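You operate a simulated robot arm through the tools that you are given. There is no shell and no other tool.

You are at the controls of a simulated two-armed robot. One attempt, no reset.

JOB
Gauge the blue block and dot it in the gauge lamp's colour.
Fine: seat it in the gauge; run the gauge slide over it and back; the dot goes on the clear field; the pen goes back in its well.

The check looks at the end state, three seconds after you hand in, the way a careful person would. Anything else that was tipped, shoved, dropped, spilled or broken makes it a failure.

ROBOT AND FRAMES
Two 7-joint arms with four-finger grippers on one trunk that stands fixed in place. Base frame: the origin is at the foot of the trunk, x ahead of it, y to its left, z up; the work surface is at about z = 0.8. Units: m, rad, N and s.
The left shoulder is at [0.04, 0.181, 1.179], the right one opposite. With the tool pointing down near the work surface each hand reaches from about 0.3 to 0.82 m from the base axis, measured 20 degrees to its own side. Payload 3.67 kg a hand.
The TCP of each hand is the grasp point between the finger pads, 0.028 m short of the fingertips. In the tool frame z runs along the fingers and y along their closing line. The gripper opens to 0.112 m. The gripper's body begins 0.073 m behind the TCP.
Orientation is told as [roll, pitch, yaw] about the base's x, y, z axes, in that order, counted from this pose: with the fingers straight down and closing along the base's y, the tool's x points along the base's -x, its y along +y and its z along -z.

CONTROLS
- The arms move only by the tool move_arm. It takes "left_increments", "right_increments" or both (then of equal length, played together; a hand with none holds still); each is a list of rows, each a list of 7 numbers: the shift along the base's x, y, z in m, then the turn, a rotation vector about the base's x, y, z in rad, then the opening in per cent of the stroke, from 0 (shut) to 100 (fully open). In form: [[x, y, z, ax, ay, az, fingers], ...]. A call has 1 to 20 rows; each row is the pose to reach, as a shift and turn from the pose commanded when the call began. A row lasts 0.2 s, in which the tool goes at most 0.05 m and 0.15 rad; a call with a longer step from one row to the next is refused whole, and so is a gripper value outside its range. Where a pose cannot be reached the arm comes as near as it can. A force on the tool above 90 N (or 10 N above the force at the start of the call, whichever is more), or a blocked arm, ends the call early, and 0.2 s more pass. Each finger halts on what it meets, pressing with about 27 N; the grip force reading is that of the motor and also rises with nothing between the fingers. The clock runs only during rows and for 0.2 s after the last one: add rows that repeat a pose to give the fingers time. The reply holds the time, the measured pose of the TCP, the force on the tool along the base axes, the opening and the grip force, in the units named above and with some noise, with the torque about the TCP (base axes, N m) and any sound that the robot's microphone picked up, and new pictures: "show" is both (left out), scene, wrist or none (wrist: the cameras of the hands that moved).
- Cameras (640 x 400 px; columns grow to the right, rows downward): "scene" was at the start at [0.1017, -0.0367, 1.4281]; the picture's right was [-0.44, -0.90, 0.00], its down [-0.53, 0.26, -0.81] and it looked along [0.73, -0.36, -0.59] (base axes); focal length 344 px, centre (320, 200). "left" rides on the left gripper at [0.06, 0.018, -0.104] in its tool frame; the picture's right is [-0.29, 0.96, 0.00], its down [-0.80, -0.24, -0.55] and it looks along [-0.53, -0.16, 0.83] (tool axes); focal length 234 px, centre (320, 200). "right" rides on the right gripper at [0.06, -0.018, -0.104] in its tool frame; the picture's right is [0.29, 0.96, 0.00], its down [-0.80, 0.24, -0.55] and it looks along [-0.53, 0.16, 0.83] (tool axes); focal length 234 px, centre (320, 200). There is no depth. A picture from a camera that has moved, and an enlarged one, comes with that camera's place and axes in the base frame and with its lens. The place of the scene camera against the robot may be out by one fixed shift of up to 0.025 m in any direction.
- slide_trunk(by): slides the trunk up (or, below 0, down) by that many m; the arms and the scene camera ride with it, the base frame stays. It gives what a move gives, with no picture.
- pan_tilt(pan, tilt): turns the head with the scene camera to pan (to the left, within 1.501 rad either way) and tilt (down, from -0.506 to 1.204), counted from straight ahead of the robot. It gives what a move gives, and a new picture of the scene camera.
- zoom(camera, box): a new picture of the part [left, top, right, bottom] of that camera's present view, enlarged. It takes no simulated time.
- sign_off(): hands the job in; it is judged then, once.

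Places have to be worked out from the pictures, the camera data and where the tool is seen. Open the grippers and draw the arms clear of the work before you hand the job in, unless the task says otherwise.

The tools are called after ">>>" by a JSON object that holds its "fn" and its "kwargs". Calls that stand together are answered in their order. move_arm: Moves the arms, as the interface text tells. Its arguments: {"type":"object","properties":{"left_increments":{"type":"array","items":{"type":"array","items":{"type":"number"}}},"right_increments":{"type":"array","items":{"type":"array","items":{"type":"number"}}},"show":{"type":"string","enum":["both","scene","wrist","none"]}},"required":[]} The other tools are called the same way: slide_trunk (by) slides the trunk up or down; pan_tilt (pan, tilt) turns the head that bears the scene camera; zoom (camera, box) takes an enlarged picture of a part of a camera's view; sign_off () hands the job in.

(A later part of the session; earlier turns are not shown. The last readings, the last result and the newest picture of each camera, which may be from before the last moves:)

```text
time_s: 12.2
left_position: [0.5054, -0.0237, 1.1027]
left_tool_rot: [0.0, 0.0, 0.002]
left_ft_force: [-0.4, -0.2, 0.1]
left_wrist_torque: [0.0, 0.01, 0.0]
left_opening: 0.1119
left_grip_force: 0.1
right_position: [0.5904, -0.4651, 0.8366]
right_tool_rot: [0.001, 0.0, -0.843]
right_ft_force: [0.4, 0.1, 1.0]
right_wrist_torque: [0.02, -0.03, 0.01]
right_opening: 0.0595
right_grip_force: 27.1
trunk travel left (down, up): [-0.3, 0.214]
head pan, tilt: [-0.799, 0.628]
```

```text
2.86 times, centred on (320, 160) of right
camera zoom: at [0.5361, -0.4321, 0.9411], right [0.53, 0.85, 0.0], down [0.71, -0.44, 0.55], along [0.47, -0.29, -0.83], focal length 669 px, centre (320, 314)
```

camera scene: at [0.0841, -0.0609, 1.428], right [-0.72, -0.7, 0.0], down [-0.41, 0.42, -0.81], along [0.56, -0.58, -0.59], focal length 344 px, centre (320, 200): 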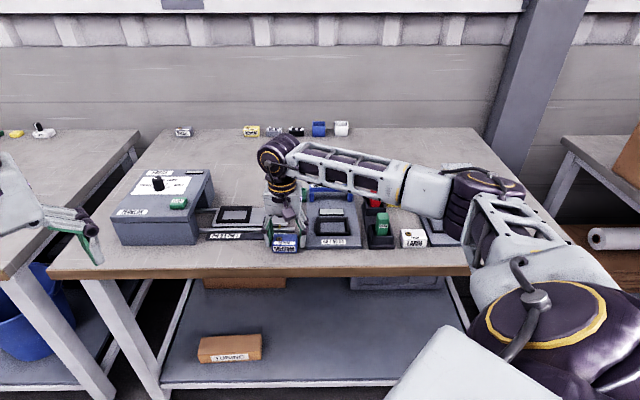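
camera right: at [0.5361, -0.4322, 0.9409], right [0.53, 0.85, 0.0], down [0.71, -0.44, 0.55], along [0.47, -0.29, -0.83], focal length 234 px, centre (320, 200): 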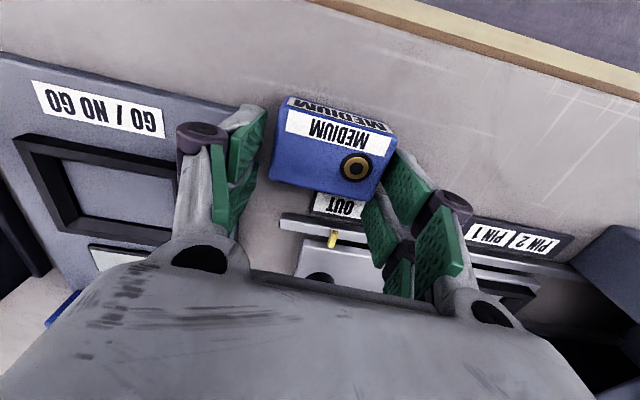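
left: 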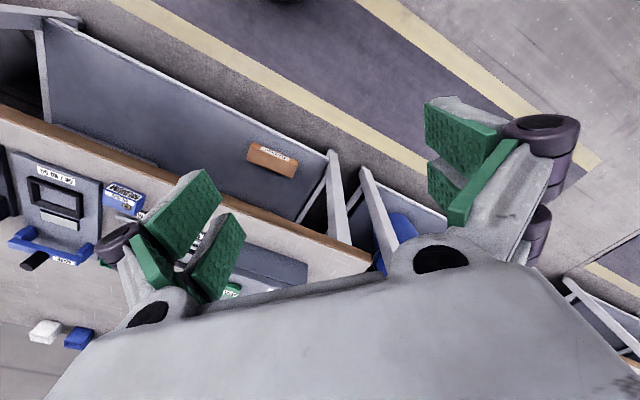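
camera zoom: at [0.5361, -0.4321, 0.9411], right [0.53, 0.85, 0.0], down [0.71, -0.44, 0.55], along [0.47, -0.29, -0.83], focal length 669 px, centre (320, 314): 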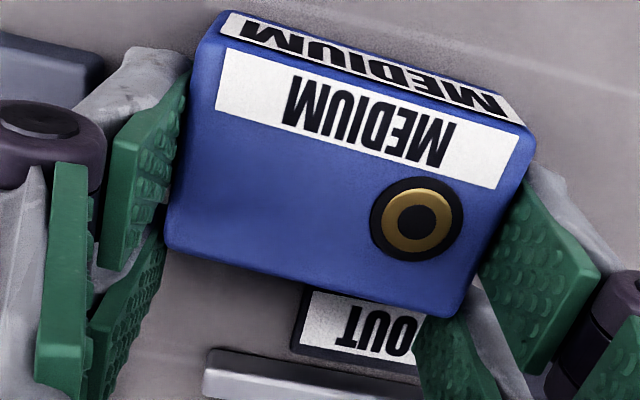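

It is gripped at 0.0595 m and 27 N, with the pads covering the middle of the end faces. I lift slowly by 2.5 cm first and check.

>>> {"fn": "move_arm", "kwargs": {"right_increments": [[0, 0, 0.004, 0, 0, 0, 30], [0, 0, 0.009, 0, 0, 0, 30], [0, 0, 0.017, 0, 0, 0, 30], [0, 0, 0.025, 0, 0, 0, 30]], "show": "none"}}

>>> {"fn": "zoom", "kwargs": {"camera": "scene", "box": [255, 205, 325, 255]}}

>>> {"fn": "zoom", "kwargs": {"camera": "right", "box": [220, 90, 420, 230]}}

```text
time_s: 13.2
left_position: [0.5049, -0.0258, 1.1028]
left_tool_rot: [0.0, 0.001, 0.003]
left_ft_force: [0.4, 0.6, -0.3]
left_wrist_torque: [0.0, 0.02, 0.0]
left_opening: 0.1121
left_grip_force: 0.1
right_position: [0.5892, -0.465, 0.8608]
right_tool_rot: [0.0, -0.001, -0.845]
right_ft_force: [-0.5, -0.4, -1.5]
right_wrist_torque: [-0.04, -0.03, 0.03]
right_opening: 0.0596
right_grip_force: 26.4
trunk travel left (down, up): [-0.3, 0.214]
head pan, tilt: [-0.799, 0.628]
```

```text
8.00 times, centred on (290, 230) of scene
camera zoom: at [0.0841, -0.0609, 1.428], right [-0.72, -0.7, 0.0], down [-0.41, 0.42, -0.81], along [0.56, -0.58, -0.59], focal length 2755 px, centre (560, -40)
```

zoom: 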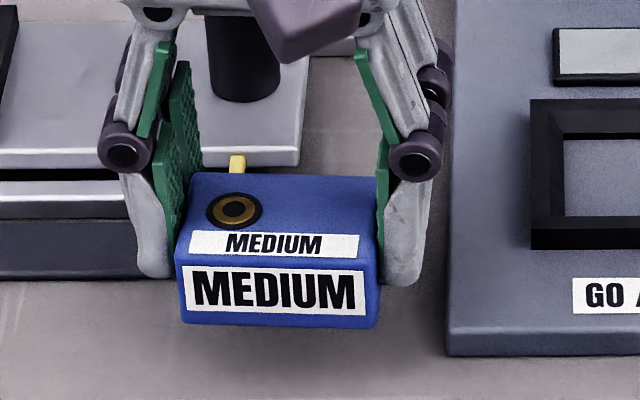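

```text
2.86 times, centred on (320, 160) of right
camera zoom: at [0.5361, -0.4328, 0.9656], right [0.53, 0.85, 0.0], down [0.71, -0.44, 0.55], along [0.47, -0.29, -0.83], focal length 669 px, centre (320, 314)
```

zoom: 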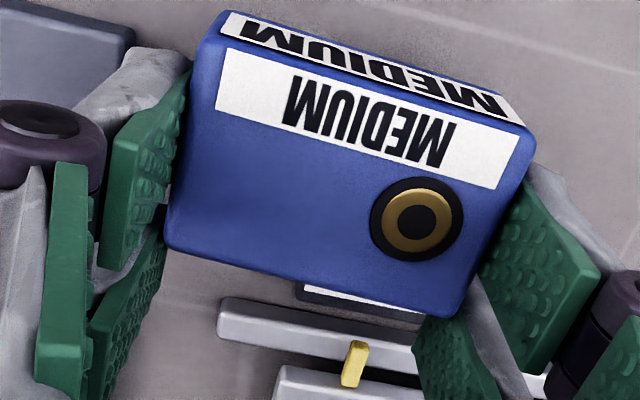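

The block is held level (about 1.5 N weight). I raise it to 0.90 and carry it over to above the nest, turning +0.074 rad to match the nest's 45.8° axis.

>>> {"fn": "move_arm", "kwargs": {"right_increments": [[0, 0, 0.02, 0, 0, 0, 30], [0, 0, 0.04, 0, 0, 0, 30], [-0.008, -0.026, 0.04, 0, 0, 0.015, 30], [-0.016, -0.052, 0.04, 0, 0, 0.03, 30], [-0.024, -0.078, 0.04, 0, 0, 0.045, 30], [-0.032, -0.104, 0.04, 0, 0, 0.06, 30], [-0.0405, -0.1305, 0.04, 0, 0, 0.0736, 30], [-0.0405, -0.1305, 0.04, 0, 0, 0.0736, 30]], "show": "both"}}

>>> {"fn": "zoom", "kwargs": {"camera": "scene", "box": [295, 190, 375, 250]}}

>>> {"fn": "zoom", "kwargs": {"camera": "right", "box": [220, 90, 420, 230]}}

```text
time_s: 15.0
left_position: [0.5069, -0.0254, 1.1024]
left_tool_rot: [0.0, 0.0, 0.002]
left_ft_force: [0.9, -0.1, -0.1]
left_wrist_torque: [0.04, 0.0, -0.01]
left_opening: 0.1121
left_grip_force: 0.1
right_position: [0.5504, -0.5955, 0.9003]
right_tool_rot: [0.0, 0.0, -0.771]
right_ft_force: [0.2, 0.8, -1.4]
right_wrist_torque: [0.01, -0.01, -0.01]
right_opening: 0.0596
right_grip_force: 26.5
trunk travel left (down, up): [-0.3, 0.214]
head pan, tilt: [-0.799, 0.628]
camera scene: at [0.0846, -0.0607, 1.428], right [-0.72, -0.7, 0.0], down [-0.41, 0.42, -0.81], along [0.56, -0.58, -0.59], focal length 344 px, centre (320, 200)
camera right: at [0.4933, -0.5667, 1.0053], right [0.46, 0.89, 0.0], down [0.74, -0.38, 0.55], along [0.49, -0.26, -0.83], focal length 234 px, centre (320, 200)
```

scene: 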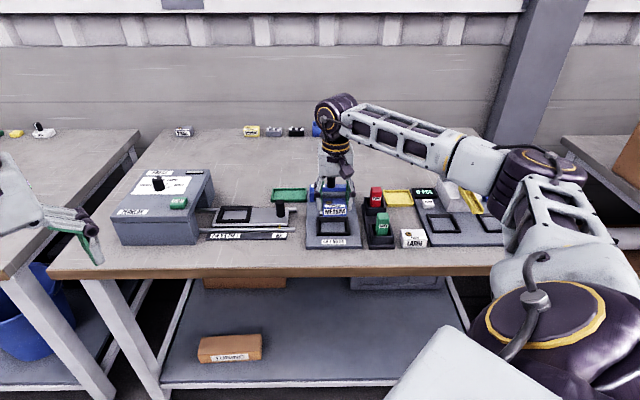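
right: 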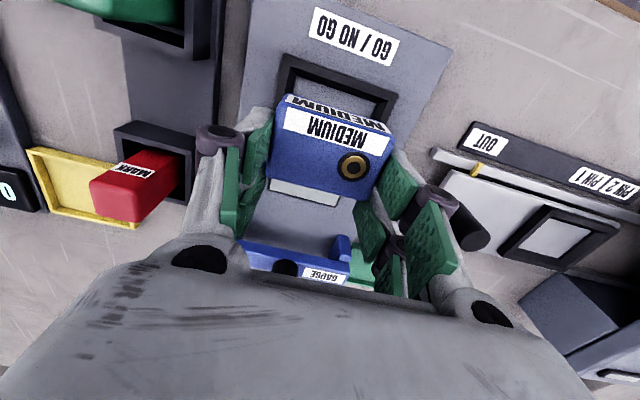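

```text
6.67 times, centred on (335, 220) of scene
camera zoom: at [0.0846, -0.0607, 1.428], right [-0.72, -0.7, 0.0], down [-0.41, 0.42, -0.81], along [0.56, -0.58, -0.59], focal length 2296 px, centre (220, 67)
```

zoom: 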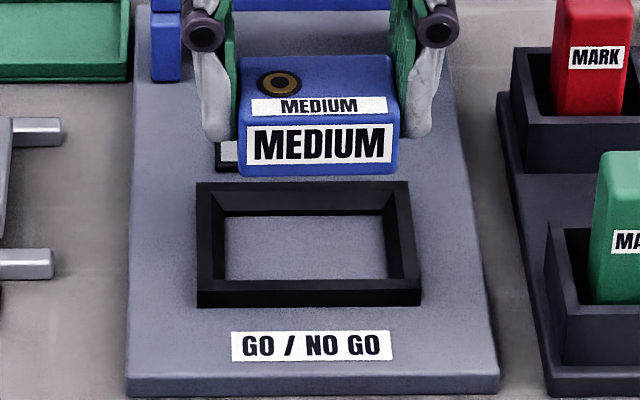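

```text
2.86 times, centred on (320, 160) of right
camera zoom: at [0.4933, -0.5667, 1.0053], right [0.46, 0.89, 0.0], down [0.74, -0.38, 0.55], along [0.49, -0.26, -0.83], focal length 669 px, centre (320, 314)
```

zoom: 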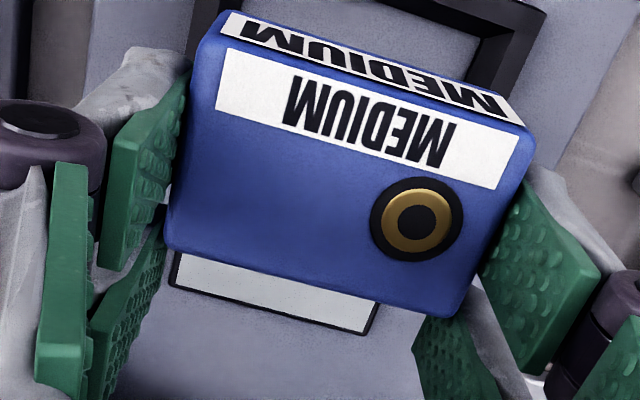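

With the scene camera's fixed shift now solved from the held block, the nest centre comes out at about (0.5495, -0.593), within 3 mm of where the block hangs. I lower until the block's bottom is about 1 cm above the frame and compare again.

>>> {"fn": "move_arm", "kwargs": {"right_increments": [[0.0005, 0.001, -0.012, 0, 0, 0, 30], [0.001, 0.002, -0.024, 0, 0, 0, 30], [0.001, 0.002, -0.034, 0, 0, 0, 30], [0.001, 0.002, -0.034, 0, 0, 0, 30]], "show": "none"}}

>>> {"fn": "zoom", "kwargs": {"camera": "scene", "box": [305, 200, 365, 245]}}

>>> {"fn": "zoom", "kwargs": {"camera": "right", "box": [220, 70, 440, 230]}}

```text
time_s: 16.0
left_position: [0.5068, -0.0244, 1.1031]
left_tool_rot: [0.0, 0.001, 0.002]
left_ft_force: [0.6, 0.3, 0.0]
left_wrist_torque: [0.03, 0.0, -0.01]
left_opening: 0.112
left_grip_force: 0.1
right_position: [0.5508, -0.5928, 0.8669]
right_tool_rot: [0.001, 0.0, -0.771]
right_ft_force: [-1.2, 0.0, -1.4]
right_wrist_torque: [-0.01, 0.01, 0.01]
right_opening: 0.0596
right_grip_force: 27.7
trunk travel left (down, up): [-0.3, 0.214]
head pan, tilt: [-0.799, 0.628]
```

```text
8.89 times, centred on (335, 222) of scene
camera zoom: at [0.0842, -0.0609, 1.428], right [-0.72, -0.7, 0.0], down [-0.41, 0.42, -0.81], along [0.56, -0.58, -0.59], focal length 3061 px, centre (187, 0)
```

zoom: 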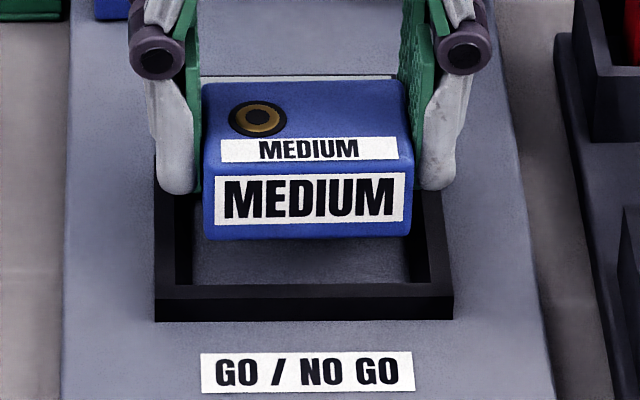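

```text
2.50 times, centred on (330, 150) of right
camera zoom: at [0.4939, -0.565, 0.9715], right [0.46, 0.89, 0.0], down [0.74, -0.38, 0.55], along [0.49, -0.26, -0.83], focal length 585 px, centre (295, 325)
```

zoom: 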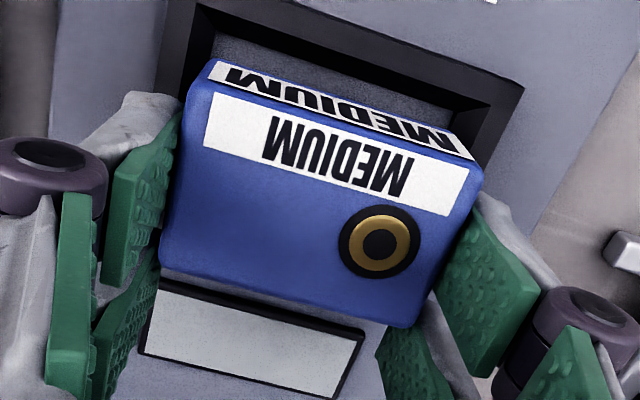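

The block is nearly over the nest; I enlarge the frame edges in the scene view to fix the remaining millimetres and the frame's height.

>>> {"fn": "zoom", "kwargs": {"camera": "scene", "box": [316, 218, 348, 238]}}

>>> {"fn": "zoom", "kwargs": {"camera": "scene", "box": [340, 218, 372, 238]}}

>>> {"fn": "zoom", "kwargs": {"camera": "right", "box": [270, 60, 420, 150]}}

```text
16.00 times, centred on (332, 228) of scene
camera zoom: at [0.0842, -0.0609, 1.428], right [-0.72, -0.7, 0.0], down [-0.41, 0.42, -0.81], along [0.56, -0.58, -0.59], focal length 5510 px, centre (128, -248)
```

zoom: 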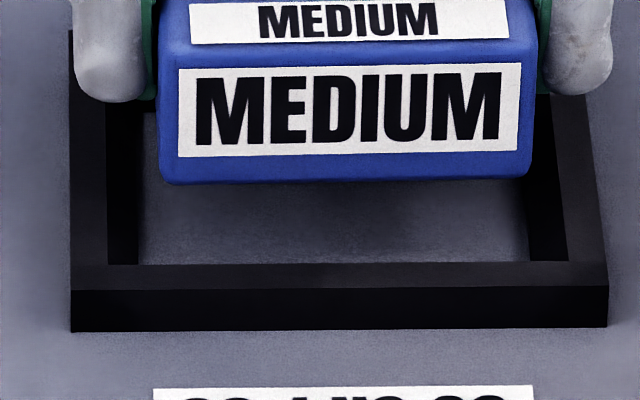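

```text
16.00 times, centred on (356, 228) of scene
camera zoom: at [0.0842, -0.0609, 1.428], right [-0.72, -0.7, 0.0], down [-0.41, 0.42, -0.81], along [0.56, -0.58, -0.59], focal length 5510 px, centre (-256, -248)
```

zoom: 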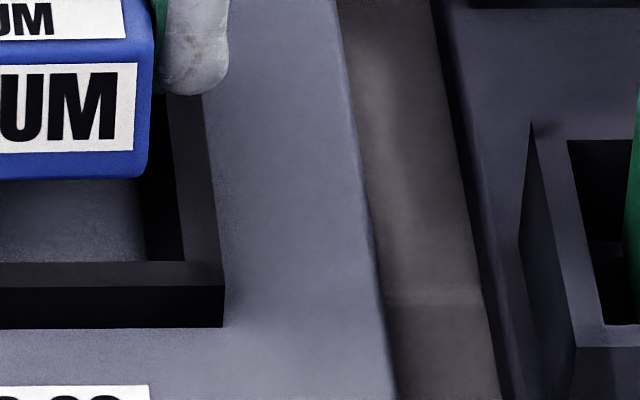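

```text
4.27 times, centred on (345, 105) of right
camera zoom: at [0.4939, -0.565, 0.9715], right [0.46, 0.89, 0.0], down [0.74, -0.38, 0.55], along [0.49, -0.26, -0.83], focal length 999 px, centre (213, 605)
```

zoom: 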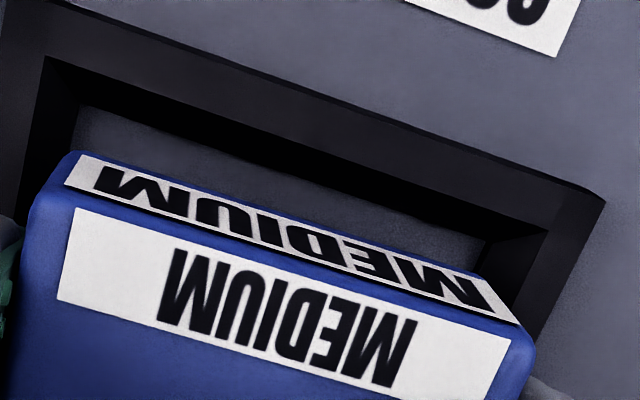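

The frame turns out to be a funnel about 8 mm high with a floor of about 63 x 43 mm, and the block is centred except for 1.5 mm too far right. I correct that and lower to about 5 mm above seating.

>>> {"fn": "move_arm", "kwargs": {"right_increments": [[0.001, 0.0011, 0, 0, 0, 0, 30], [0.001, 0.0011, -0.005, 0, 0, 0, 30], [0.001, 0.0011, -0.01, 0, 0, 0, 30], [0.001, 0.0011, -0.0165, 0, 0, 0, 30], [0.001, 0.0011, -0.0165, 0, 0, 0, 30]], "show": "none"}}

>>> {"fn": "zoom", "kwargs": {"camera": "scene", "box": [314, 215, 354, 240]}}

>>> {"fn": "zoom", "kwargs": {"camera": "right", "box": [230, 70, 430, 220]}}

```text
time_s: 17.2
left_position: [0.506, -0.0256, 1.1028]
left_tool_rot: [0.0, 0.0, 0.001]
left_ft_force: [-0.5, -0.7, -0.3]
left_wrist_torque: [-0.01, 0.02, 0.0]
left_opening: 0.1119
left_grip_force: 0.0
right_position: [0.553, -0.5918, 0.8498]
right_tool_rot: [0.0, 0.0, -0.772]
right_ft_force: [0.6, 0.2, -0.9]
right_wrist_torque: [0.02, -0.04, 0.01]
right_opening: 0.0595
right_grip_force: 26.9
trunk travel left (down, up): [-0.3, 0.214]
head pan, tilt: [-0.799, 0.628]
```

```text
16.00 times, centred on (334, 228) of scene
camera zoom: at [0.0841, -0.061, 1.428], right [-0.72, -0.7, 0.0], down [-0.41, 0.42, -0.81], along [0.56, -0.58, -0.59], focal length 5510 px, centre (96, -240)
```

zoom: 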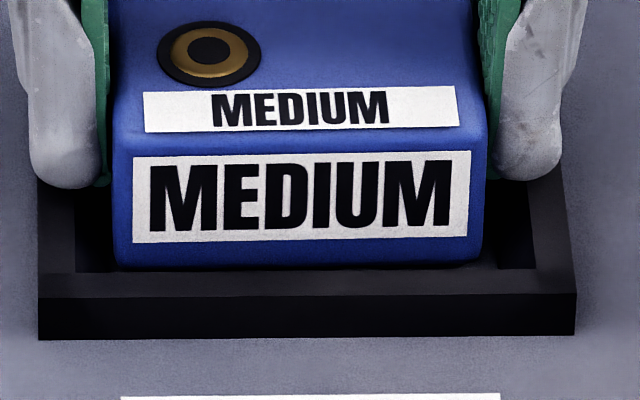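

```text
2.67 times, centred on (330, 145) of right
camera zoom: at [0.4959, -0.564, 0.9545], right [0.46, 0.89, 0.0], down [0.74, -0.38, 0.55], along [0.49, -0.26, -0.83], focal length 624 px, centre (293, 347)
```

zoom: 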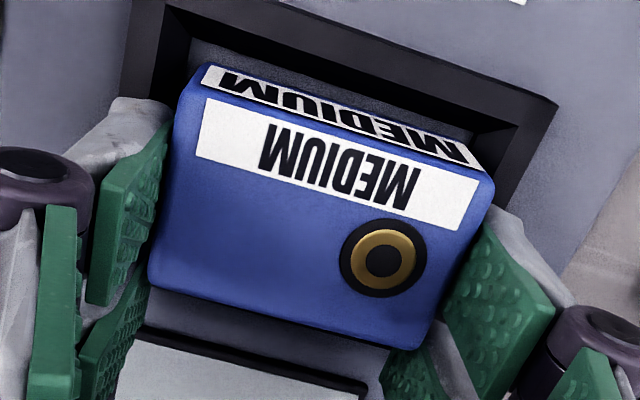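

The block is entering the funnel centred to within 1 mm with no contact force yet. I continue down in 1 mm steps.

>>> {"fn": "move_arm", "kwargs": {"right_increments": [[0.0003, 0, -0.0015, 0, 0, 0, 30], [0.0003, 0, -0.003, 0, 0, 0, 30], [0.0003, 0, -0.004, 0, 0, 0, 30], [0.0003, 0, -0.004, 0, 0, 0, 30]], "show": "none"}}

>>> {"fn": "zoom", "kwargs": {"camera": "scene", "box": [314, 215, 354, 240]}}

>>> {"fn": "zoom", "kwargs": {"camera": "right", "box": [230, 70, 430, 220]}}

```text
time_s: 18.2
left_position: [0.5062, -0.0249, 1.1026]
left_tool_rot: [-0.001, 0.002, 0.003]
left_ft_force: [-0.6, -0.2, 0.5]
left_wrist_torque: [0.03, 0.01, 0.0]
left_opening: 0.1118
left_grip_force: 0.1
right_position: [0.552, -0.593, 0.8481]
right_tool_rot: [0.002, -0.001, -0.772]
right_ft_force: [2.2, -2.1, 10.0]
right_wrist_torque: [0.02, 0.25, 0.05]
right_opening: 0.0594
right_grip_force: 27.1
trunk travel left (down, up): [-0.3, 0.214]
head pan, tilt: [-0.799, 0.628]
```

```text
16.00 times, centred on (334, 228) of scene
camera zoom: at [0.0834, -0.0603, 1.4282], right [-0.72, -0.7, 0.0], down [-0.41, 0.42, -0.81], along [0.56, -0.58, -0.59], focal length 5510 px, centre (96, -240)
```

zoom: 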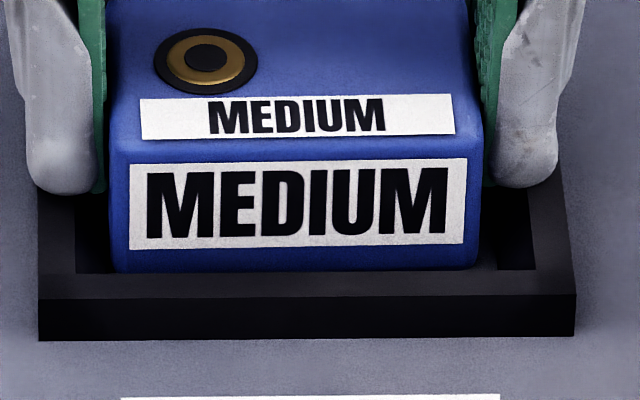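

```text
2.67 times, centred on (330, 145) of right
camera zoom: at [0.496, -0.5637, 0.9529], right [0.46, 0.89, 0.0], down [0.74, -0.38, 0.56], along [0.49, -0.26, -0.83], focal length 624 px, centre (293, 347)
```

zoom: 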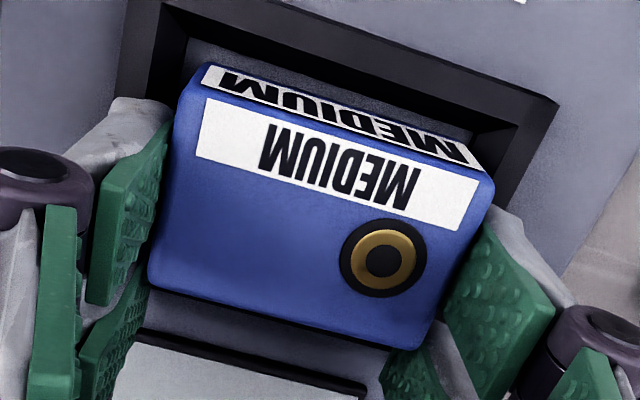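

There is about 10 N of contact with a push toward +v, so the block's front bottom edge is touching the front slope. I back up 2 mm, shift 2 mm away from the robot, and lower again.

>>> {"fn": "move_arm", "kwargs": {"right_increments": [[0, 0, 0.002, 0, 0, 0, 30], [0.0014, -0.0014, 0.002, 0, 0, 0, 30], [0.0014, -0.0014, 0.0, 0, 0, 0, 30], [0.0014, -0.0014, -0.001, 0, 0, 0, 30], [0.0014, -0.0014, -0.001, 0, 0, 0, 30]], "show": "none"}}

>>> {"fn": "zoom", "kwargs": {"camera": "scene", "box": [314, 215, 354, 240]}}

>>> {"fn": "zoom", "kwargs": {"camera": "right", "box": [230, 70, 430, 220]}}

```text
time_s: 19.4
left_position: [0.5067, -0.0231, 1.1026]
left_tool_rot: [-0.002, -0.001, 0.004]
left_ft_force: [-0.4, -0.1, 0.1]
left_wrist_torque: [-0.02, 0.0, 0.02]
left_opening: 0.1121
left_grip_force: 0.0
right_position: [0.5529, -0.5934, 0.8483]
right_tool_rot: [0.0, -0.003, -0.771]
right_ft_force: [0.3, 3.4, 15.0]
right_wrist_torque: [0.31, 0.44, -0.09]
right_opening: 0.0595
right_grip_force: 27.0
trunk travel left (down, up): [-0.3, 0.214]
head pan, tilt: [-0.799, 0.628]
```

```text
16.00 times, centred on (334, 228) of scene
camera zoom: at [0.0826, -0.059, 1.4283], right [-0.72, -0.7, 0.0], down [-0.41, 0.42, -0.81], along [0.56, -0.58, -0.59], focal length 5510 px, centre (96, -240)
```

zoom: 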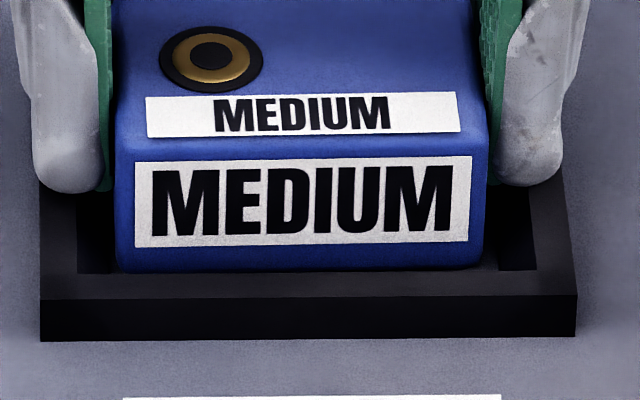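

```text
2.67 times, centred on (330, 145) of right
camera zoom: at [0.496, -0.5647, 0.9528], right [0.46, 0.89, 0.0], down [0.74, -0.38, 0.56], along [0.49, -0.26, -0.83], focal length 624 px, centre (293, 347)
```

zoom: 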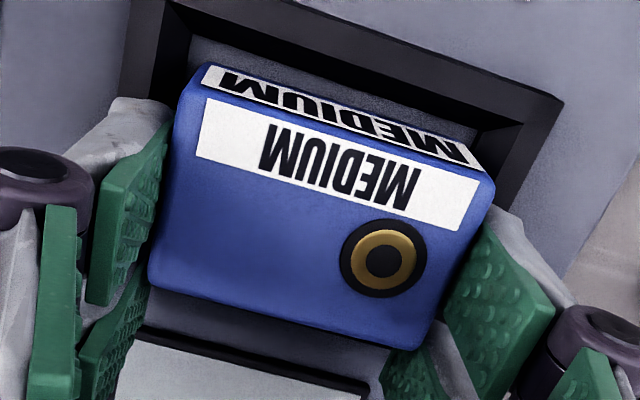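

Contact persists at the same height, probably the block's front edge resting on the nest floor. I look closely at the front gap between block and nest in the wrist view before releasing.

>>> {"fn": "zoom", "kwargs": {"camera": "right", "box": [290, 65, 430, 135]}}

>>> {"fn": "zoom", "kwargs": {"camera": "scene", "box": [308, 200, 360, 240]}}

```text
4.57 times, centred on (360, 100) of right
camera zoom: at [0.496, -0.5647, 0.9528], right [0.46, 0.89, 0.0], down [0.74, -0.38, 0.56], along [0.49, -0.26, -0.83], focal length 1070 px, centre (137, 657)
```

zoom: 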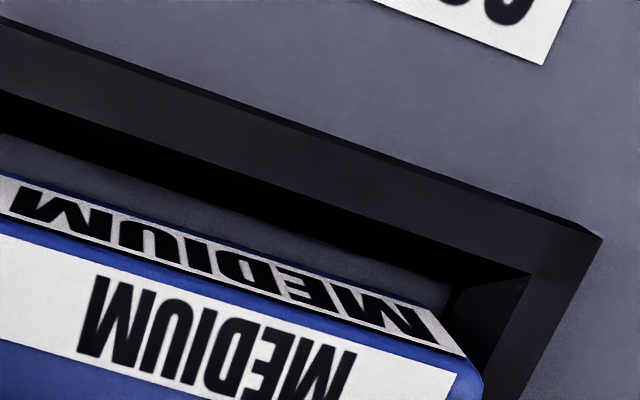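

```text
10.00 times, centred on (334, 220) of scene
camera zoom: at [0.0826, -0.059, 1.4283], right [-0.72, -0.7, 0.0], down [-0.41, 0.42, -0.81], along [0.56, -0.58, -0.59], focal length 3444 px, centre (180, 0)
```

zoom: 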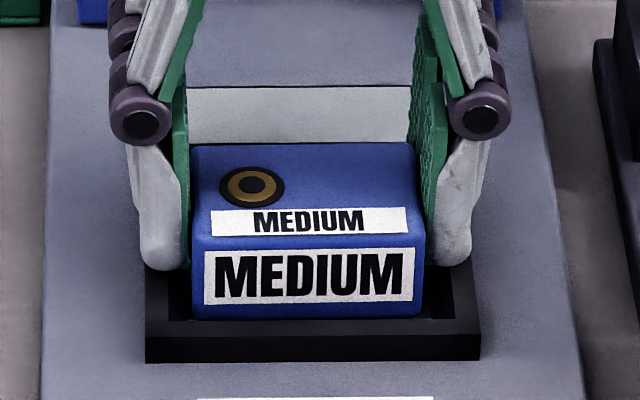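

The wrist view shows a 3.6 mm floor strip in front of the block, so it is sitting at the back limit of the nest. I unload, shift it 1.5 mm back toward the robot, and set it down lightly.

>>> {"fn": "move_arm", "kwargs": {"right_increments": [[0, 0, 0.003, 0, 0, 0, 30], [-0.0011, 0.0011, 0.003, 0, 0, 0, 30], [-0.0011, 0.0011, 0.0015, 0, 0, 0, 30], [-0.0011, 0.0011, 0.0015, 0, 0, 0, 30]], "show": "none"}}

>>> {"fn": "zoom", "kwargs": {"camera": "right", "box": [290, 65, 430, 135]}}

>>> {"fn": "zoom", "kwargs": {"camera": "scene", "box": [314, 215, 354, 240]}}

```text
time_s: 20.4
left_position: [0.5053, -0.0255, 1.1031]
left_tool_rot: [0.001, 0.0, 0.002]
left_ft_force: [-0.5, -0.2, 0.2]
left_wrist_torque: [-0.03, -0.01, -0.01]
left_opening: 0.112
left_grip_force: 0.2
right_position: [0.5523, -0.5942, 0.849]
right_tool_rot: [-0.001, -0.001, -0.773]
right_ft_force: [0.0, -2.4, 8.1]
right_wrist_torque: [0.09, 0.03, 0.03]
right_opening: 0.0597
right_grip_force: 27.1
trunk travel left (down, up): [-0.3, 0.214]
head pan, tilt: [-0.799, 0.628]
```

```text
4.57 times, centred on (360, 100) of right
camera zoom: at [0.4953, -0.5653, 0.9529], right [0.46, 0.89, 0.0], down [0.74, -0.38, 0.55], along [0.49, -0.26, -0.83], focal length 1070 px, centre (137, 657)
```

zoom: 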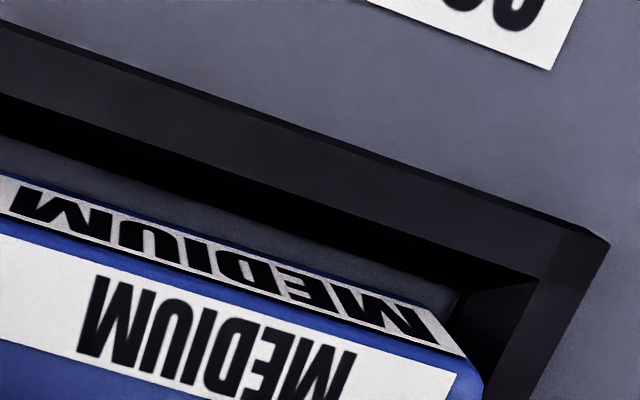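

```text
16.00 times, centred on (334, 228) of scene
camera zoom: at [0.0833, -0.0607, 1.4281], right [-0.72, -0.7, 0.0], down [-0.41, 0.42, -0.81], along [0.56, -0.58, -0.59], focal length 5510 px, centre (96, -240)
```

zoom: 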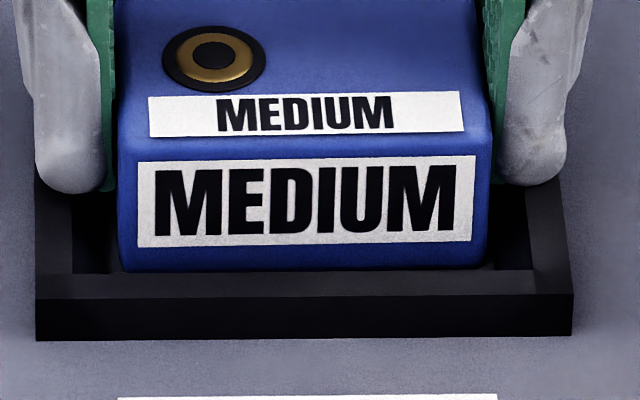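

Load is light and the block is centred in both directions, so I ease off 1.5 mm and open the fingers to let it settle into the nest.

>>> {"fn": "move_arm", "kwargs": {"right_increments": [[0, 0, 0.0015, 0, 0, 0, 30], [0, 0, 0.0015, 0, 0, 0, 56], [0, 0, 0.0015, 0, 0, 0, 62], [0, 0, 0.0015, 0, 0, 0, 68], [0, 0, 0.0015, 0, 0, 0, 68]], "show": "none"}}

>>> {"fn": "zoom", "kwargs": {"camera": "right", "box": [230, 70, 430, 220]}}

>>> {"fn": "zoom", "kwargs": {"camera": "scene", "box": [314, 210, 362, 240]}}

```text
time_s: 21.6
left_position: [0.5051, -0.0252, 1.1008]
left_tool_rot: [0.0, 0.0, 0.002]
left_ft_force: [-1.1, 0.6, -0.5]
left_wrist_torque: [0.02, -0.01, -0.01]
left_opening: 0.112
left_grip_force: 0.1
right_position: [0.552, -0.5926, 0.8487]
right_tool_rot: [-0.001, 0.0, -0.77]
right_ft_force: [0.7, -0.1, -0.4]
right_wrist_torque: [-0.02, -0.01, 0.01]
right_opening: 0.0764
right_grip_force: 0.0
trunk travel left (down, up): [-0.3, 0.214]
head pan, tilt: [-0.799, 0.628]
```

```text
2.67 times, centred on (330, 145) of right
camera zoom: at [0.4961, -0.5645, 0.954], right [0.46, 0.89, 0.0], down [0.74, -0.38, 0.55], along [0.49, -0.26, -0.83], focal length 624 px, centre (293, 347)
```

zoom: 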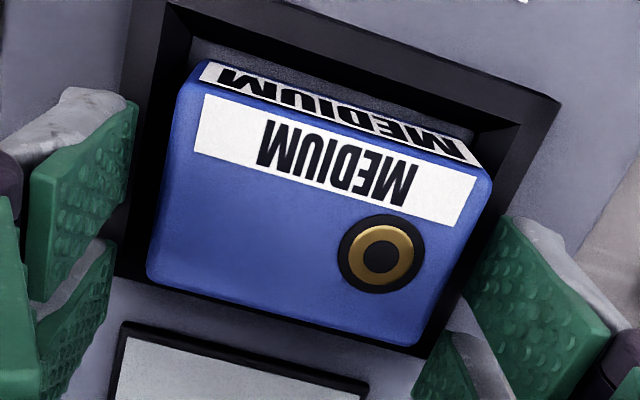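

```text
13.33 times, centred on (338, 225) of scene
camera zoom: at [0.0841, -0.061, 1.428], right [-0.72, -0.7, 0.0], down [-0.41, 0.42, -0.81], along [0.56, -0.58, -0.59], focal length 4591 px, centre (80, -133)
```

zoom: 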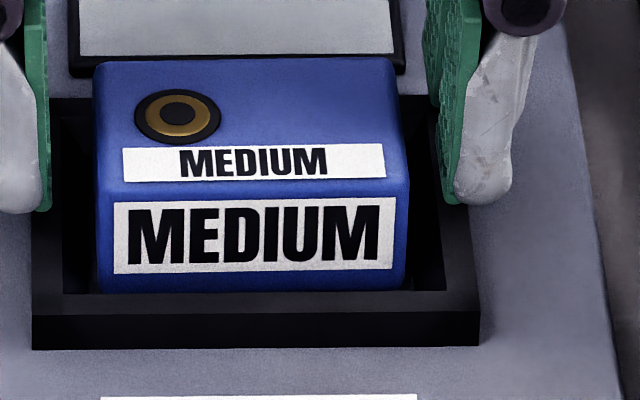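

The block is released and looks to be inside the nest. I raise the hand 7 cm and inspect the seating.

>>> {"fn": "move_arm", "kwargs": {"right_increments": [[0, 0, 0.01, 0, 0, 0, 70], [0, 0, 0.03, 0, 0, 0, 75], [0, 0, 0.055, 0, 0, 0, 75], [0, 0, 0.08, 0, 0, 0, 75]], "show": "none"}}

>>> {"fn": "zoom", "kwargs": {"camera": "right", "box": [240, 80, 400, 180]}}

>>> {"fn": "zoom", "kwargs": {"camera": "scene", "box": [314, 210, 362, 240]}}

>>> {"fn": "zoom", "kwargs": {"camera": "left", "box": [0, 160, 80, 230]}}

```text
time_s: 22.6
left_position: [0.505, -0.0244, 1.1034]
left_tool_rot: [-0.001, -0.001, 0.003]
left_ft_force: [0.6, 0.3, -0.8]
left_wrist_torque: [-0.01, -0.02, 0.01]
left_opening: 0.1119
left_grip_force: 0.1
right_position: [0.5519, -0.5914, 0.9301]
right_tool_rot: [0.0, -0.001, -0.773]
right_ft_force: [0.1, 0.6, -0.2]
right_wrist_torque: [0.02, 0.0, -0.03]
right_opening: 0.0842
right_grip_force: 0.0
trunk travel left (down, up): [-0.3, 0.214]
head pan, tilt: [-0.799, 0.628]
```

```text
4.00 times, centred on (320, 130) of right
camera zoom: at [0.4954, -0.5626, 1.0341], right [0.46, 0.89, 0.0], down [0.74, -0.38, 0.55], along [0.49, -0.26, -0.83], focal length 937 px, centre (320, 480)
```

zoom: 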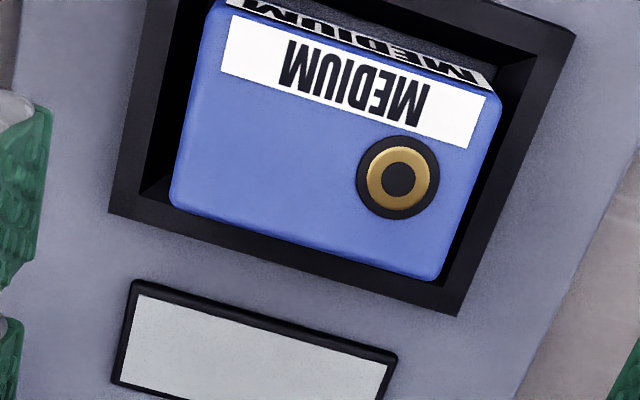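

```text
13.33 times, centred on (338, 225) of scene
camera zoom: at [0.0838, -0.0606, 1.4281], right [-0.72, -0.7, 0.0], down [-0.41, 0.42, -0.81], along [0.56, -0.58, -0.59], focal length 4591 px, centre (80, -133)
```

zoom: 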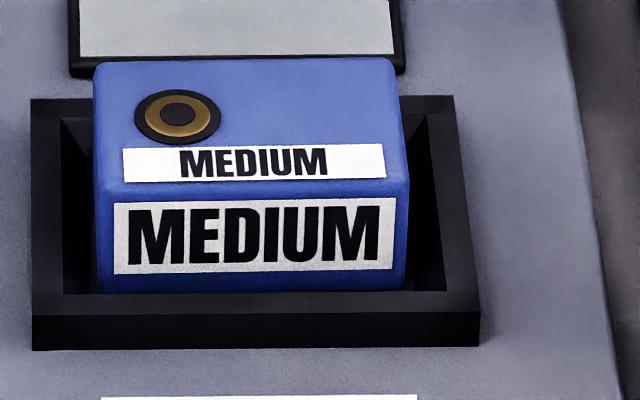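

```text
5.71 times, centred on (40, 195) of left
camera zoom: at [0.4464, -0.0062, 1.2053], right [0.29, 0.96, 0.0], down [0.8, -0.24, 0.55], along [0.53, -0.16, -0.83], focal length 1338 px, centre (1920, 229)
```

zoom: 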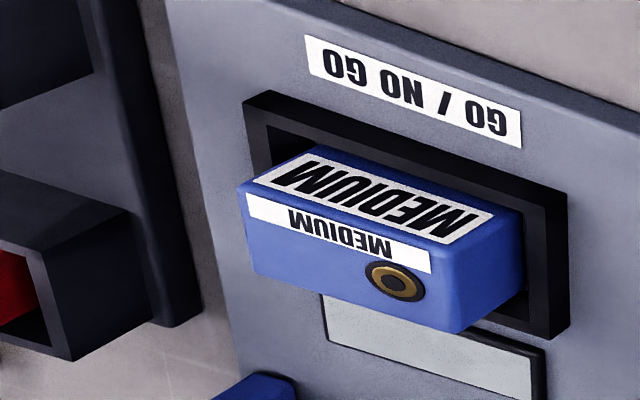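

The block looks level and inside the frame in all three views. To be sure it is fully down, I close the fingers and press lightly on its top centre, which also gives me the top's height.

>>> {"fn": "move_arm", "kwargs": {"right_increments": [[0, 0, -0.01, 0, 0, 0, 40], [0, 0, -0.03, 0, 0, 0, 10], [0, 0, -0.045, 0, 0, 0, 0], [0, 0, -0.055, 0, 0, 0, 0], [0, 0, -0.058, 0, 0, 0, 0], [0, 0, -0.058, 0, 0, 0, 0]], "show": "none"}}

>>> {"fn": "zoom", "kwargs": {"camera": "scene", "box": [308, 200, 364, 240]}}

>>> {"fn": "zoom", "kwargs": {"camera": "right", "box": [240, 80, 400, 200]}}

```text
time_s: 24.0
left_position: [0.5066, -0.0246, 1.1024]
left_tool_rot: [0.001, 0.0, 0.001]
left_ft_force: [-0.3, -0.2, -1.0]
left_wrist_torque: [0.02, 0.01, 0.0]
left_opening: 0.1121
left_grip_force: 0.2
right_position: [0.5529, -0.5928, 0.8713]
right_tool_rot: [0.0, 0.0, -0.772]
right_ft_force: [0.3, -0.2, -0.2]
right_wrist_torque: [0.02, -0.02, -0.01]
right_opening: 0.0001
right_grip_force: 26.9
trunk travel left (down, up): [-0.3, 0.214]
head pan, tilt: [-0.799, 0.628]
```

```text
10.00 times, centred on (336, 220) of scene
camera zoom: at [0.0841, -0.061, 1.428], right [-0.72, -0.7, 0.0], down [-0.41, 0.42, -0.81], along [0.56, -0.58, -0.59], focal length 3444 px, centre (160, 0)
```

zoom: 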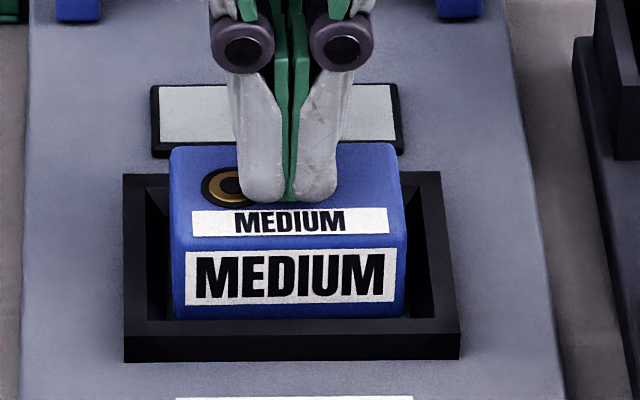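

```text
3.33 times, centred on (320, 140) of right
camera zoom: at [0.4958, -0.5645, 0.9752], right [0.46, 0.89, 0.0], down [0.74, -0.38, 0.55], along [0.49, -0.26, -0.83], focal length 781 px, centre (320, 400)
```

zoom: 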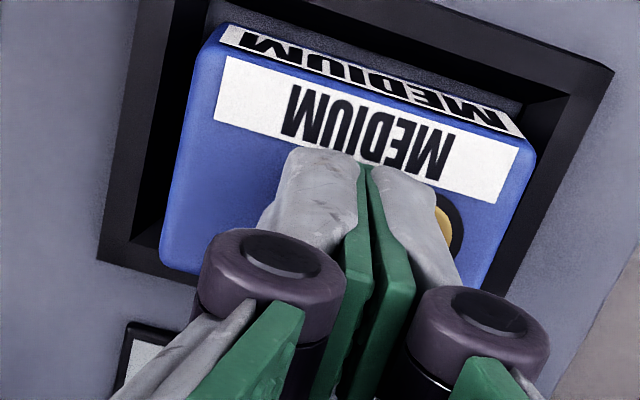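

The closed tips hang just above the block's top. I step down 5 mm, then more, watching for first contact.

>>> {"fn": "move_arm", "kwargs": {"right_increments": [[0, 0, -0.003, 0, 0, 0, 0], [0, 0, -0.005, 0, 0, 0, 0], [0, 0, -0.006, 0, 0, 0, 0], [0, 0, -0.006, 0, 0, 0, 0]], "show": "none"}}

```text
time_s: 25.0
left_position: [0.5048, -0.0244, 1.1037]
left_tool_rot: [0.0, 0.001, 0.002]
left_ft_force: [0.2, -1.0, 0.7]
left_wrist_torque: [0.01, -0.01, 0.03]
left_opening: 0.1119
left_grip_force: 0.0
right_position: [0.5529, -0.5932, 0.8675]
right_tool_rot: [0.002, -0.002, -0.772]
right_ft_force: [1.9, -2.2, 12.0]
right_wrist_torque: [0.03, 0.03, -0.02]
right_opening: 0.0061
right_grip_force: 26.7
trunk travel left (down, up): [-0.3, 0.214]
head pan, tilt: [-0.799, 0.628]
```

Contact starts at a TCP height of about 0.868, so the block top is near 0.840. That fits a 28 mm block sitting flat on the nest floor at about 0.811, so it is seated. I lift off and look at the gauge slide and knob.

>>> {"fn": "move_arm", "kwargs": {"right_increments": [[0, 0, 0.02, 0, 0, 0, 0], [-0.02, 0.02, 0.06, 0, 0, 0, 20], [-0.045, 0.045, 0.095, 0, 0, 0, 50], [-0.07, 0.07, 0.12, 0, 0, 0, 60]], "show": "both"}}

>>> {"fn": "zoom", "kwargs": {"camera": "scene", "box": [300, 165, 370, 215]}}

>>> {"fn": "zoom", "kwargs": {"camera": "scene", "box": [308, 200, 364, 240]}}

>>> {"fn": "zoom", "kwargs": {"camera": "right", "box": [240, 130, 400, 270]}}

```text
time_s: 26.0
left_position: [0.5055, -0.0245, 1.1032]
left_tool_rot: [0.0, 0.0, 0.0]
left_ft_force: [-0.6, 0.2, 0.0]
left_wrist_torque: [0.0, 0.01, 0.01]
left_opening: 0.1121
left_grip_force: 0.1
right_position: [0.4826, -0.5224, 0.9863]
right_tool_rot: [-0.001, 0.0, -0.772]
right_ft_force: [-0.3, 0.5, 0.0]
right_wrist_torque: [-0.02, -0.02, 0.0]
right_opening: 0.0673
right_grip_force: 0.1
trunk travel left (down, up): [-0.3, 0.214]
head pan, tilt: [-0.799, 0.628]
camera scene: at [0.083, -0.06, 1.4281], right [-0.72, -0.7, 0.0], down [-0.41, 0.42, -0.81], along [0.56, -0.58, -0.59], focal length 344 px, centre (320, 200)
camera right: at [0.425, -0.4938, 1.0909], right [0.46, 0.89, 0.0], down [0.74, -0.38, 0.55], along [0.49, -0.26, -0.83], focal length 234 px, centre (320, 200)
```

scene: 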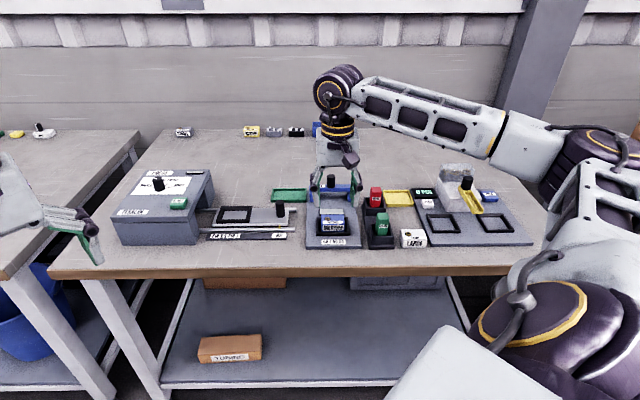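
right: 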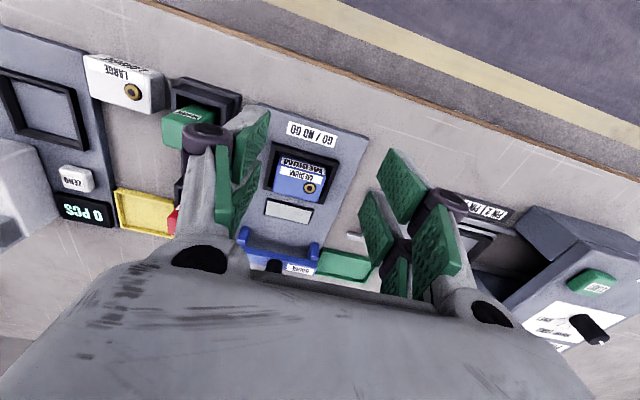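

```text
8.00 times, centred on (335, 190) of scene
camera zoom: at [0.083, -0.06, 1.4281], right [-0.72, -0.7, 0.0], down [-0.41, 0.42, -0.81], along [0.56, -0.58, -0.59], focal length 2755 px, centre (200, 280)
```

zoom: 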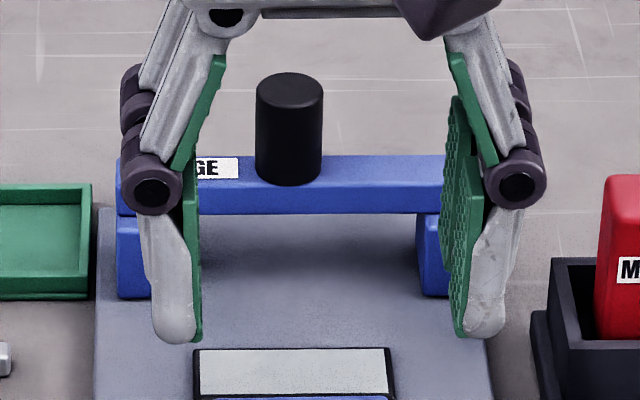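

```text
10.00 times, centred on (336, 220) of scene
camera zoom: at [0.083, -0.06, 1.4281], right [-0.72, -0.7, 0.0], down [-0.41, 0.42, -0.81], along [0.56, -0.58, -0.59], focal length 3444 px, centre (160, 0)
```

zoom: 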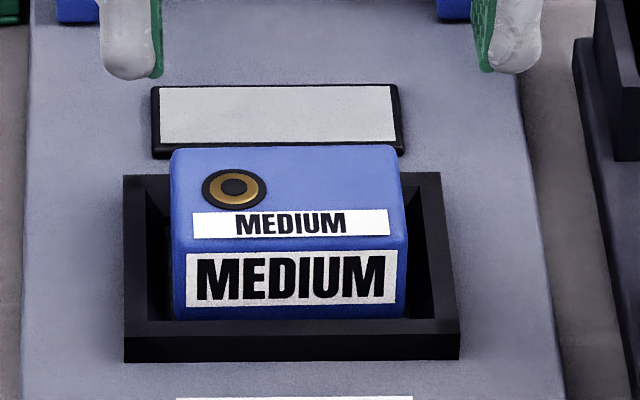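

```text
2.86 times, centred on (320, 200) of right
camera zoom: at [0.425, -0.4938, 1.0909], right [0.46, 0.89, 0.0], down [0.74, -0.38, 0.55], along [0.49, -0.26, -0.83], focal length 669 px, centre (320, 200)
```

zoom: 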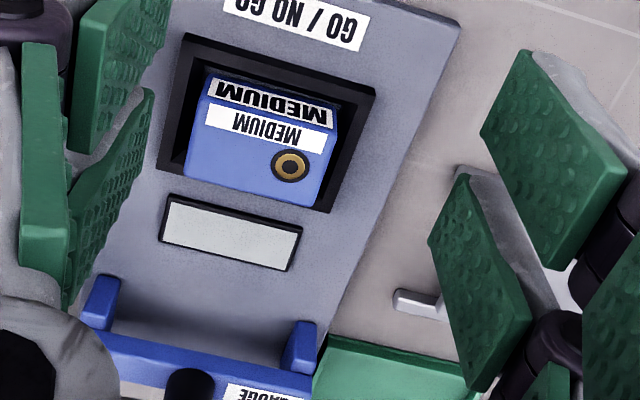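

The block is seated flat, and the lamp is still blank. The slide's knob stands at about (0.631, -0.674), top near z 0.90, which is close to the reach limit. I move above it at z 0.96 to see whether the arm gets there upright.

>>> {"fn": "move_arm", "kwargs": {"right_increments": [[0.025, -0.025, 0, 0, 0, 0, 50], [0.05, -0.05, 0, 0, 0, 0, 50], [0.075, -0.076, 0, 0, 0, 0, 50], [0.1, -0.101, 0, 0, 0, 0, 50], [0.125, -0.126, -0.01, 0, 0, 0, 50], [0.148, -0.151, -0.02, 0, 0, 0, 50], [0.148, -0.151, -0.026, 0, 0, 0, 50]], "show": "both"}}

>>> {"fn": "zoom", "kwargs": {"camera": "scene", "box": [290, 150, 380, 240]}}

>>> {"fn": "zoom", "kwargs": {"camera": "right", "box": [220, 70, 420, 230]}}

```text
time_s: 27.6
left_position: [0.5058, -0.0246, 1.1028]
left_tool_rot: [0.0, 0.001, 0.002]
left_ft_force: [0.5, 0.2, 0.8]
left_wrist_torque: [0.01, 0.0, 0.01]
left_opening: 0.1119
left_grip_force: 0.0
right_position: [0.6288, -0.6741, 0.9597]
right_tool_rot: [0.001, 0.0, -0.771]
right_ft_force: [0.2, -0.1, 0.9]
right_wrist_torque: [0.0, -0.01, 0.01]
right_opening: 0.0563
right_grip_force: 0.0
trunk travel left (down, up): [-0.3, 0.214]
head pan, tilt: [-0.799, 0.628]
camera scene: at [0.0833, -0.0613, 1.4281], right [-0.72, -0.7, 0.0], down [-0.41, 0.42, -0.81], along [0.56, -0.58, -0.59], focal length 344 px, centre (320, 200)
camera right: at [0.5735, -0.6449, 1.0638], right [0.46, 0.89, 0.0], down [0.74, -0.38, 0.55], along [0.49, -0.26, -0.83], focal length 234 px, centre (320, 200)
```

scene: 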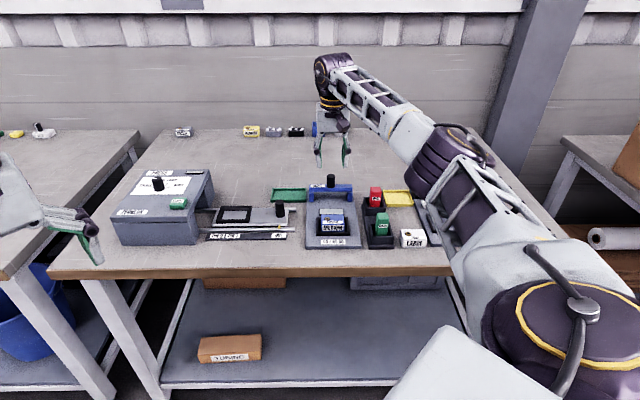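
right: 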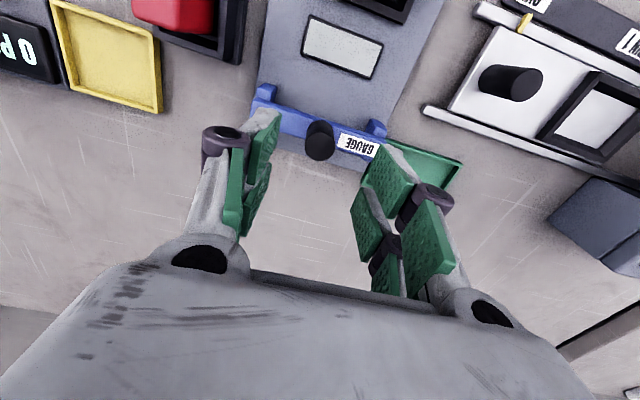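

```text
4.44 times, centred on (335, 195) of scene
camera zoom: at [0.0833, -0.0613, 1.4281], right [-0.72, -0.7, 0.0], down [-0.41, 0.42, -0.81], along [0.56, -0.58, -0.59], focal length 1530 px, centre (253, 222)
```

zoom: 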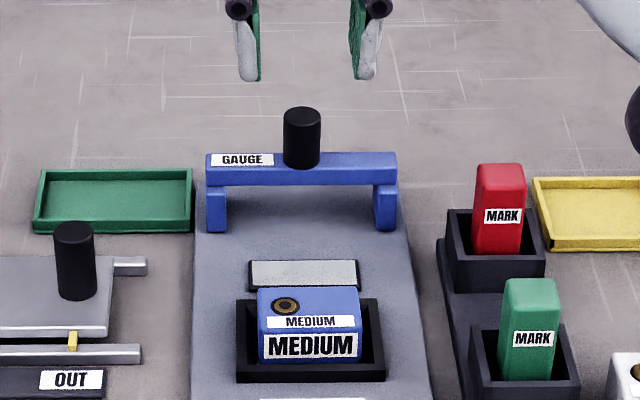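

```text
2.50 times, centred on (320, 150) of right
camera zoom: at [0.5735, -0.6449, 1.0638], right [0.46, 0.89, 0.0], down [0.74, -0.38, 0.55], along [0.49, -0.26, -0.83], focal length 585 px, centre (320, 325)
```

zoom: 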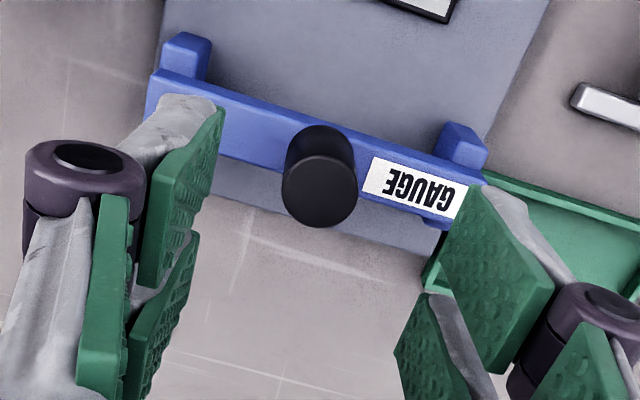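

The arm reached the point, and fusing the two views puts the knob about 18–21 mm farther back and its top near z 0.88–0.89. I move 18 mm away from the robot and come down so the tips are near 0.905, then compare again.

>>> {"fn": "move_arm", "kwargs": {"right_increments": [[0.0065, -0.0063, 0, 0, 0, 0, 50], [0.0129, -0.0125, -0.008, 0, 0, 0, 50], [0.0129, -0.0125, -0.018, 0, 0, 0, 50], [0.0129, -0.0125, -0.027, 0, 0, 0, 50], [0.0129, -0.0125, -0.027, 0, 0, 0, 50]], "show": "none"}}

>>> {"fn": "zoom", "kwargs": {"camera": "scene", "box": [300, 155, 370, 205]}}

>>> {"fn": "zoom", "kwargs": {"camera": "right", "box": [220, 70, 420, 230]}}

```text
time_s: 28.8
left_position: [0.5055, -0.0247, 1.1022]
left_tool_rot: [0.0, 0.001, 0.001]
left_ft_force: [0.1, 0.0, -0.7]
left_wrist_torque: [-0.01, 0.0, -0.03]
left_opening: 0.1122
left_grip_force: 0.1
right_position: [0.643, -0.6875, 0.9315]
right_tool_rot: [-0.001, 0.0, -0.771]
right_ft_force: [0.5, -0.1, -0.3]
right_wrist_torque: [-0.01, 0.03, 0.01]
right_opening: 0.0561
right_grip_force: 0.1
trunk travel left (down, up): [-0.3, 0.214]
head pan, tilt: [-0.799, 0.628]
```

```text
8.00 times, centred on (335, 180) of scene
camera zoom: at [0.0841, -0.0609, 1.428], right [-0.72, -0.7, 0.0], down [-0.41, 0.42, -0.81], along [0.56, -0.58, -0.59], focal length 2755 px, centre (200, 360)
```

zoom: 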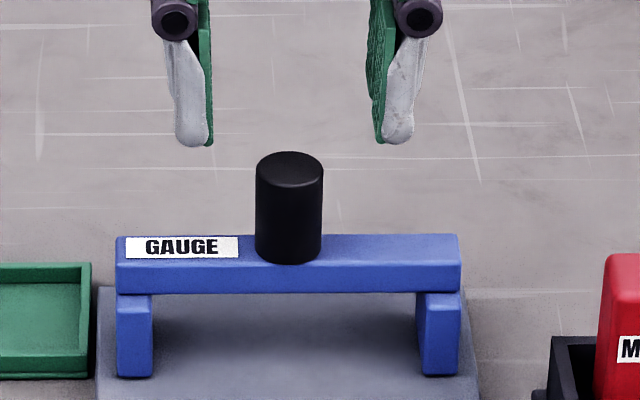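

```text
2.50 times, centred on (320, 150) of right
camera zoom: at [0.5869, -0.6577, 1.0369], right [0.46, 0.89, 0.0], down [0.74, -0.38, 0.55], along [0.49, -0.26, -0.83], focal length 585 px, centre (320, 325)
```

zoom: 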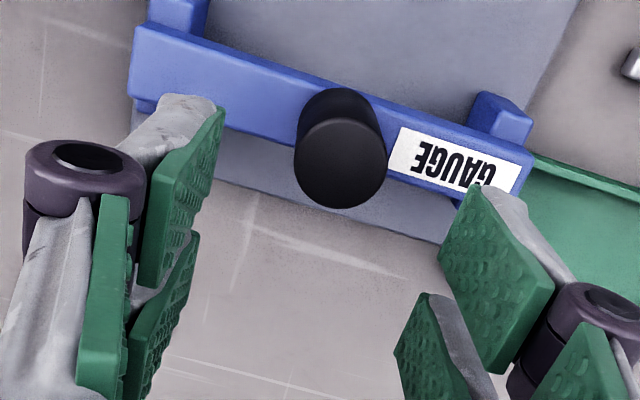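

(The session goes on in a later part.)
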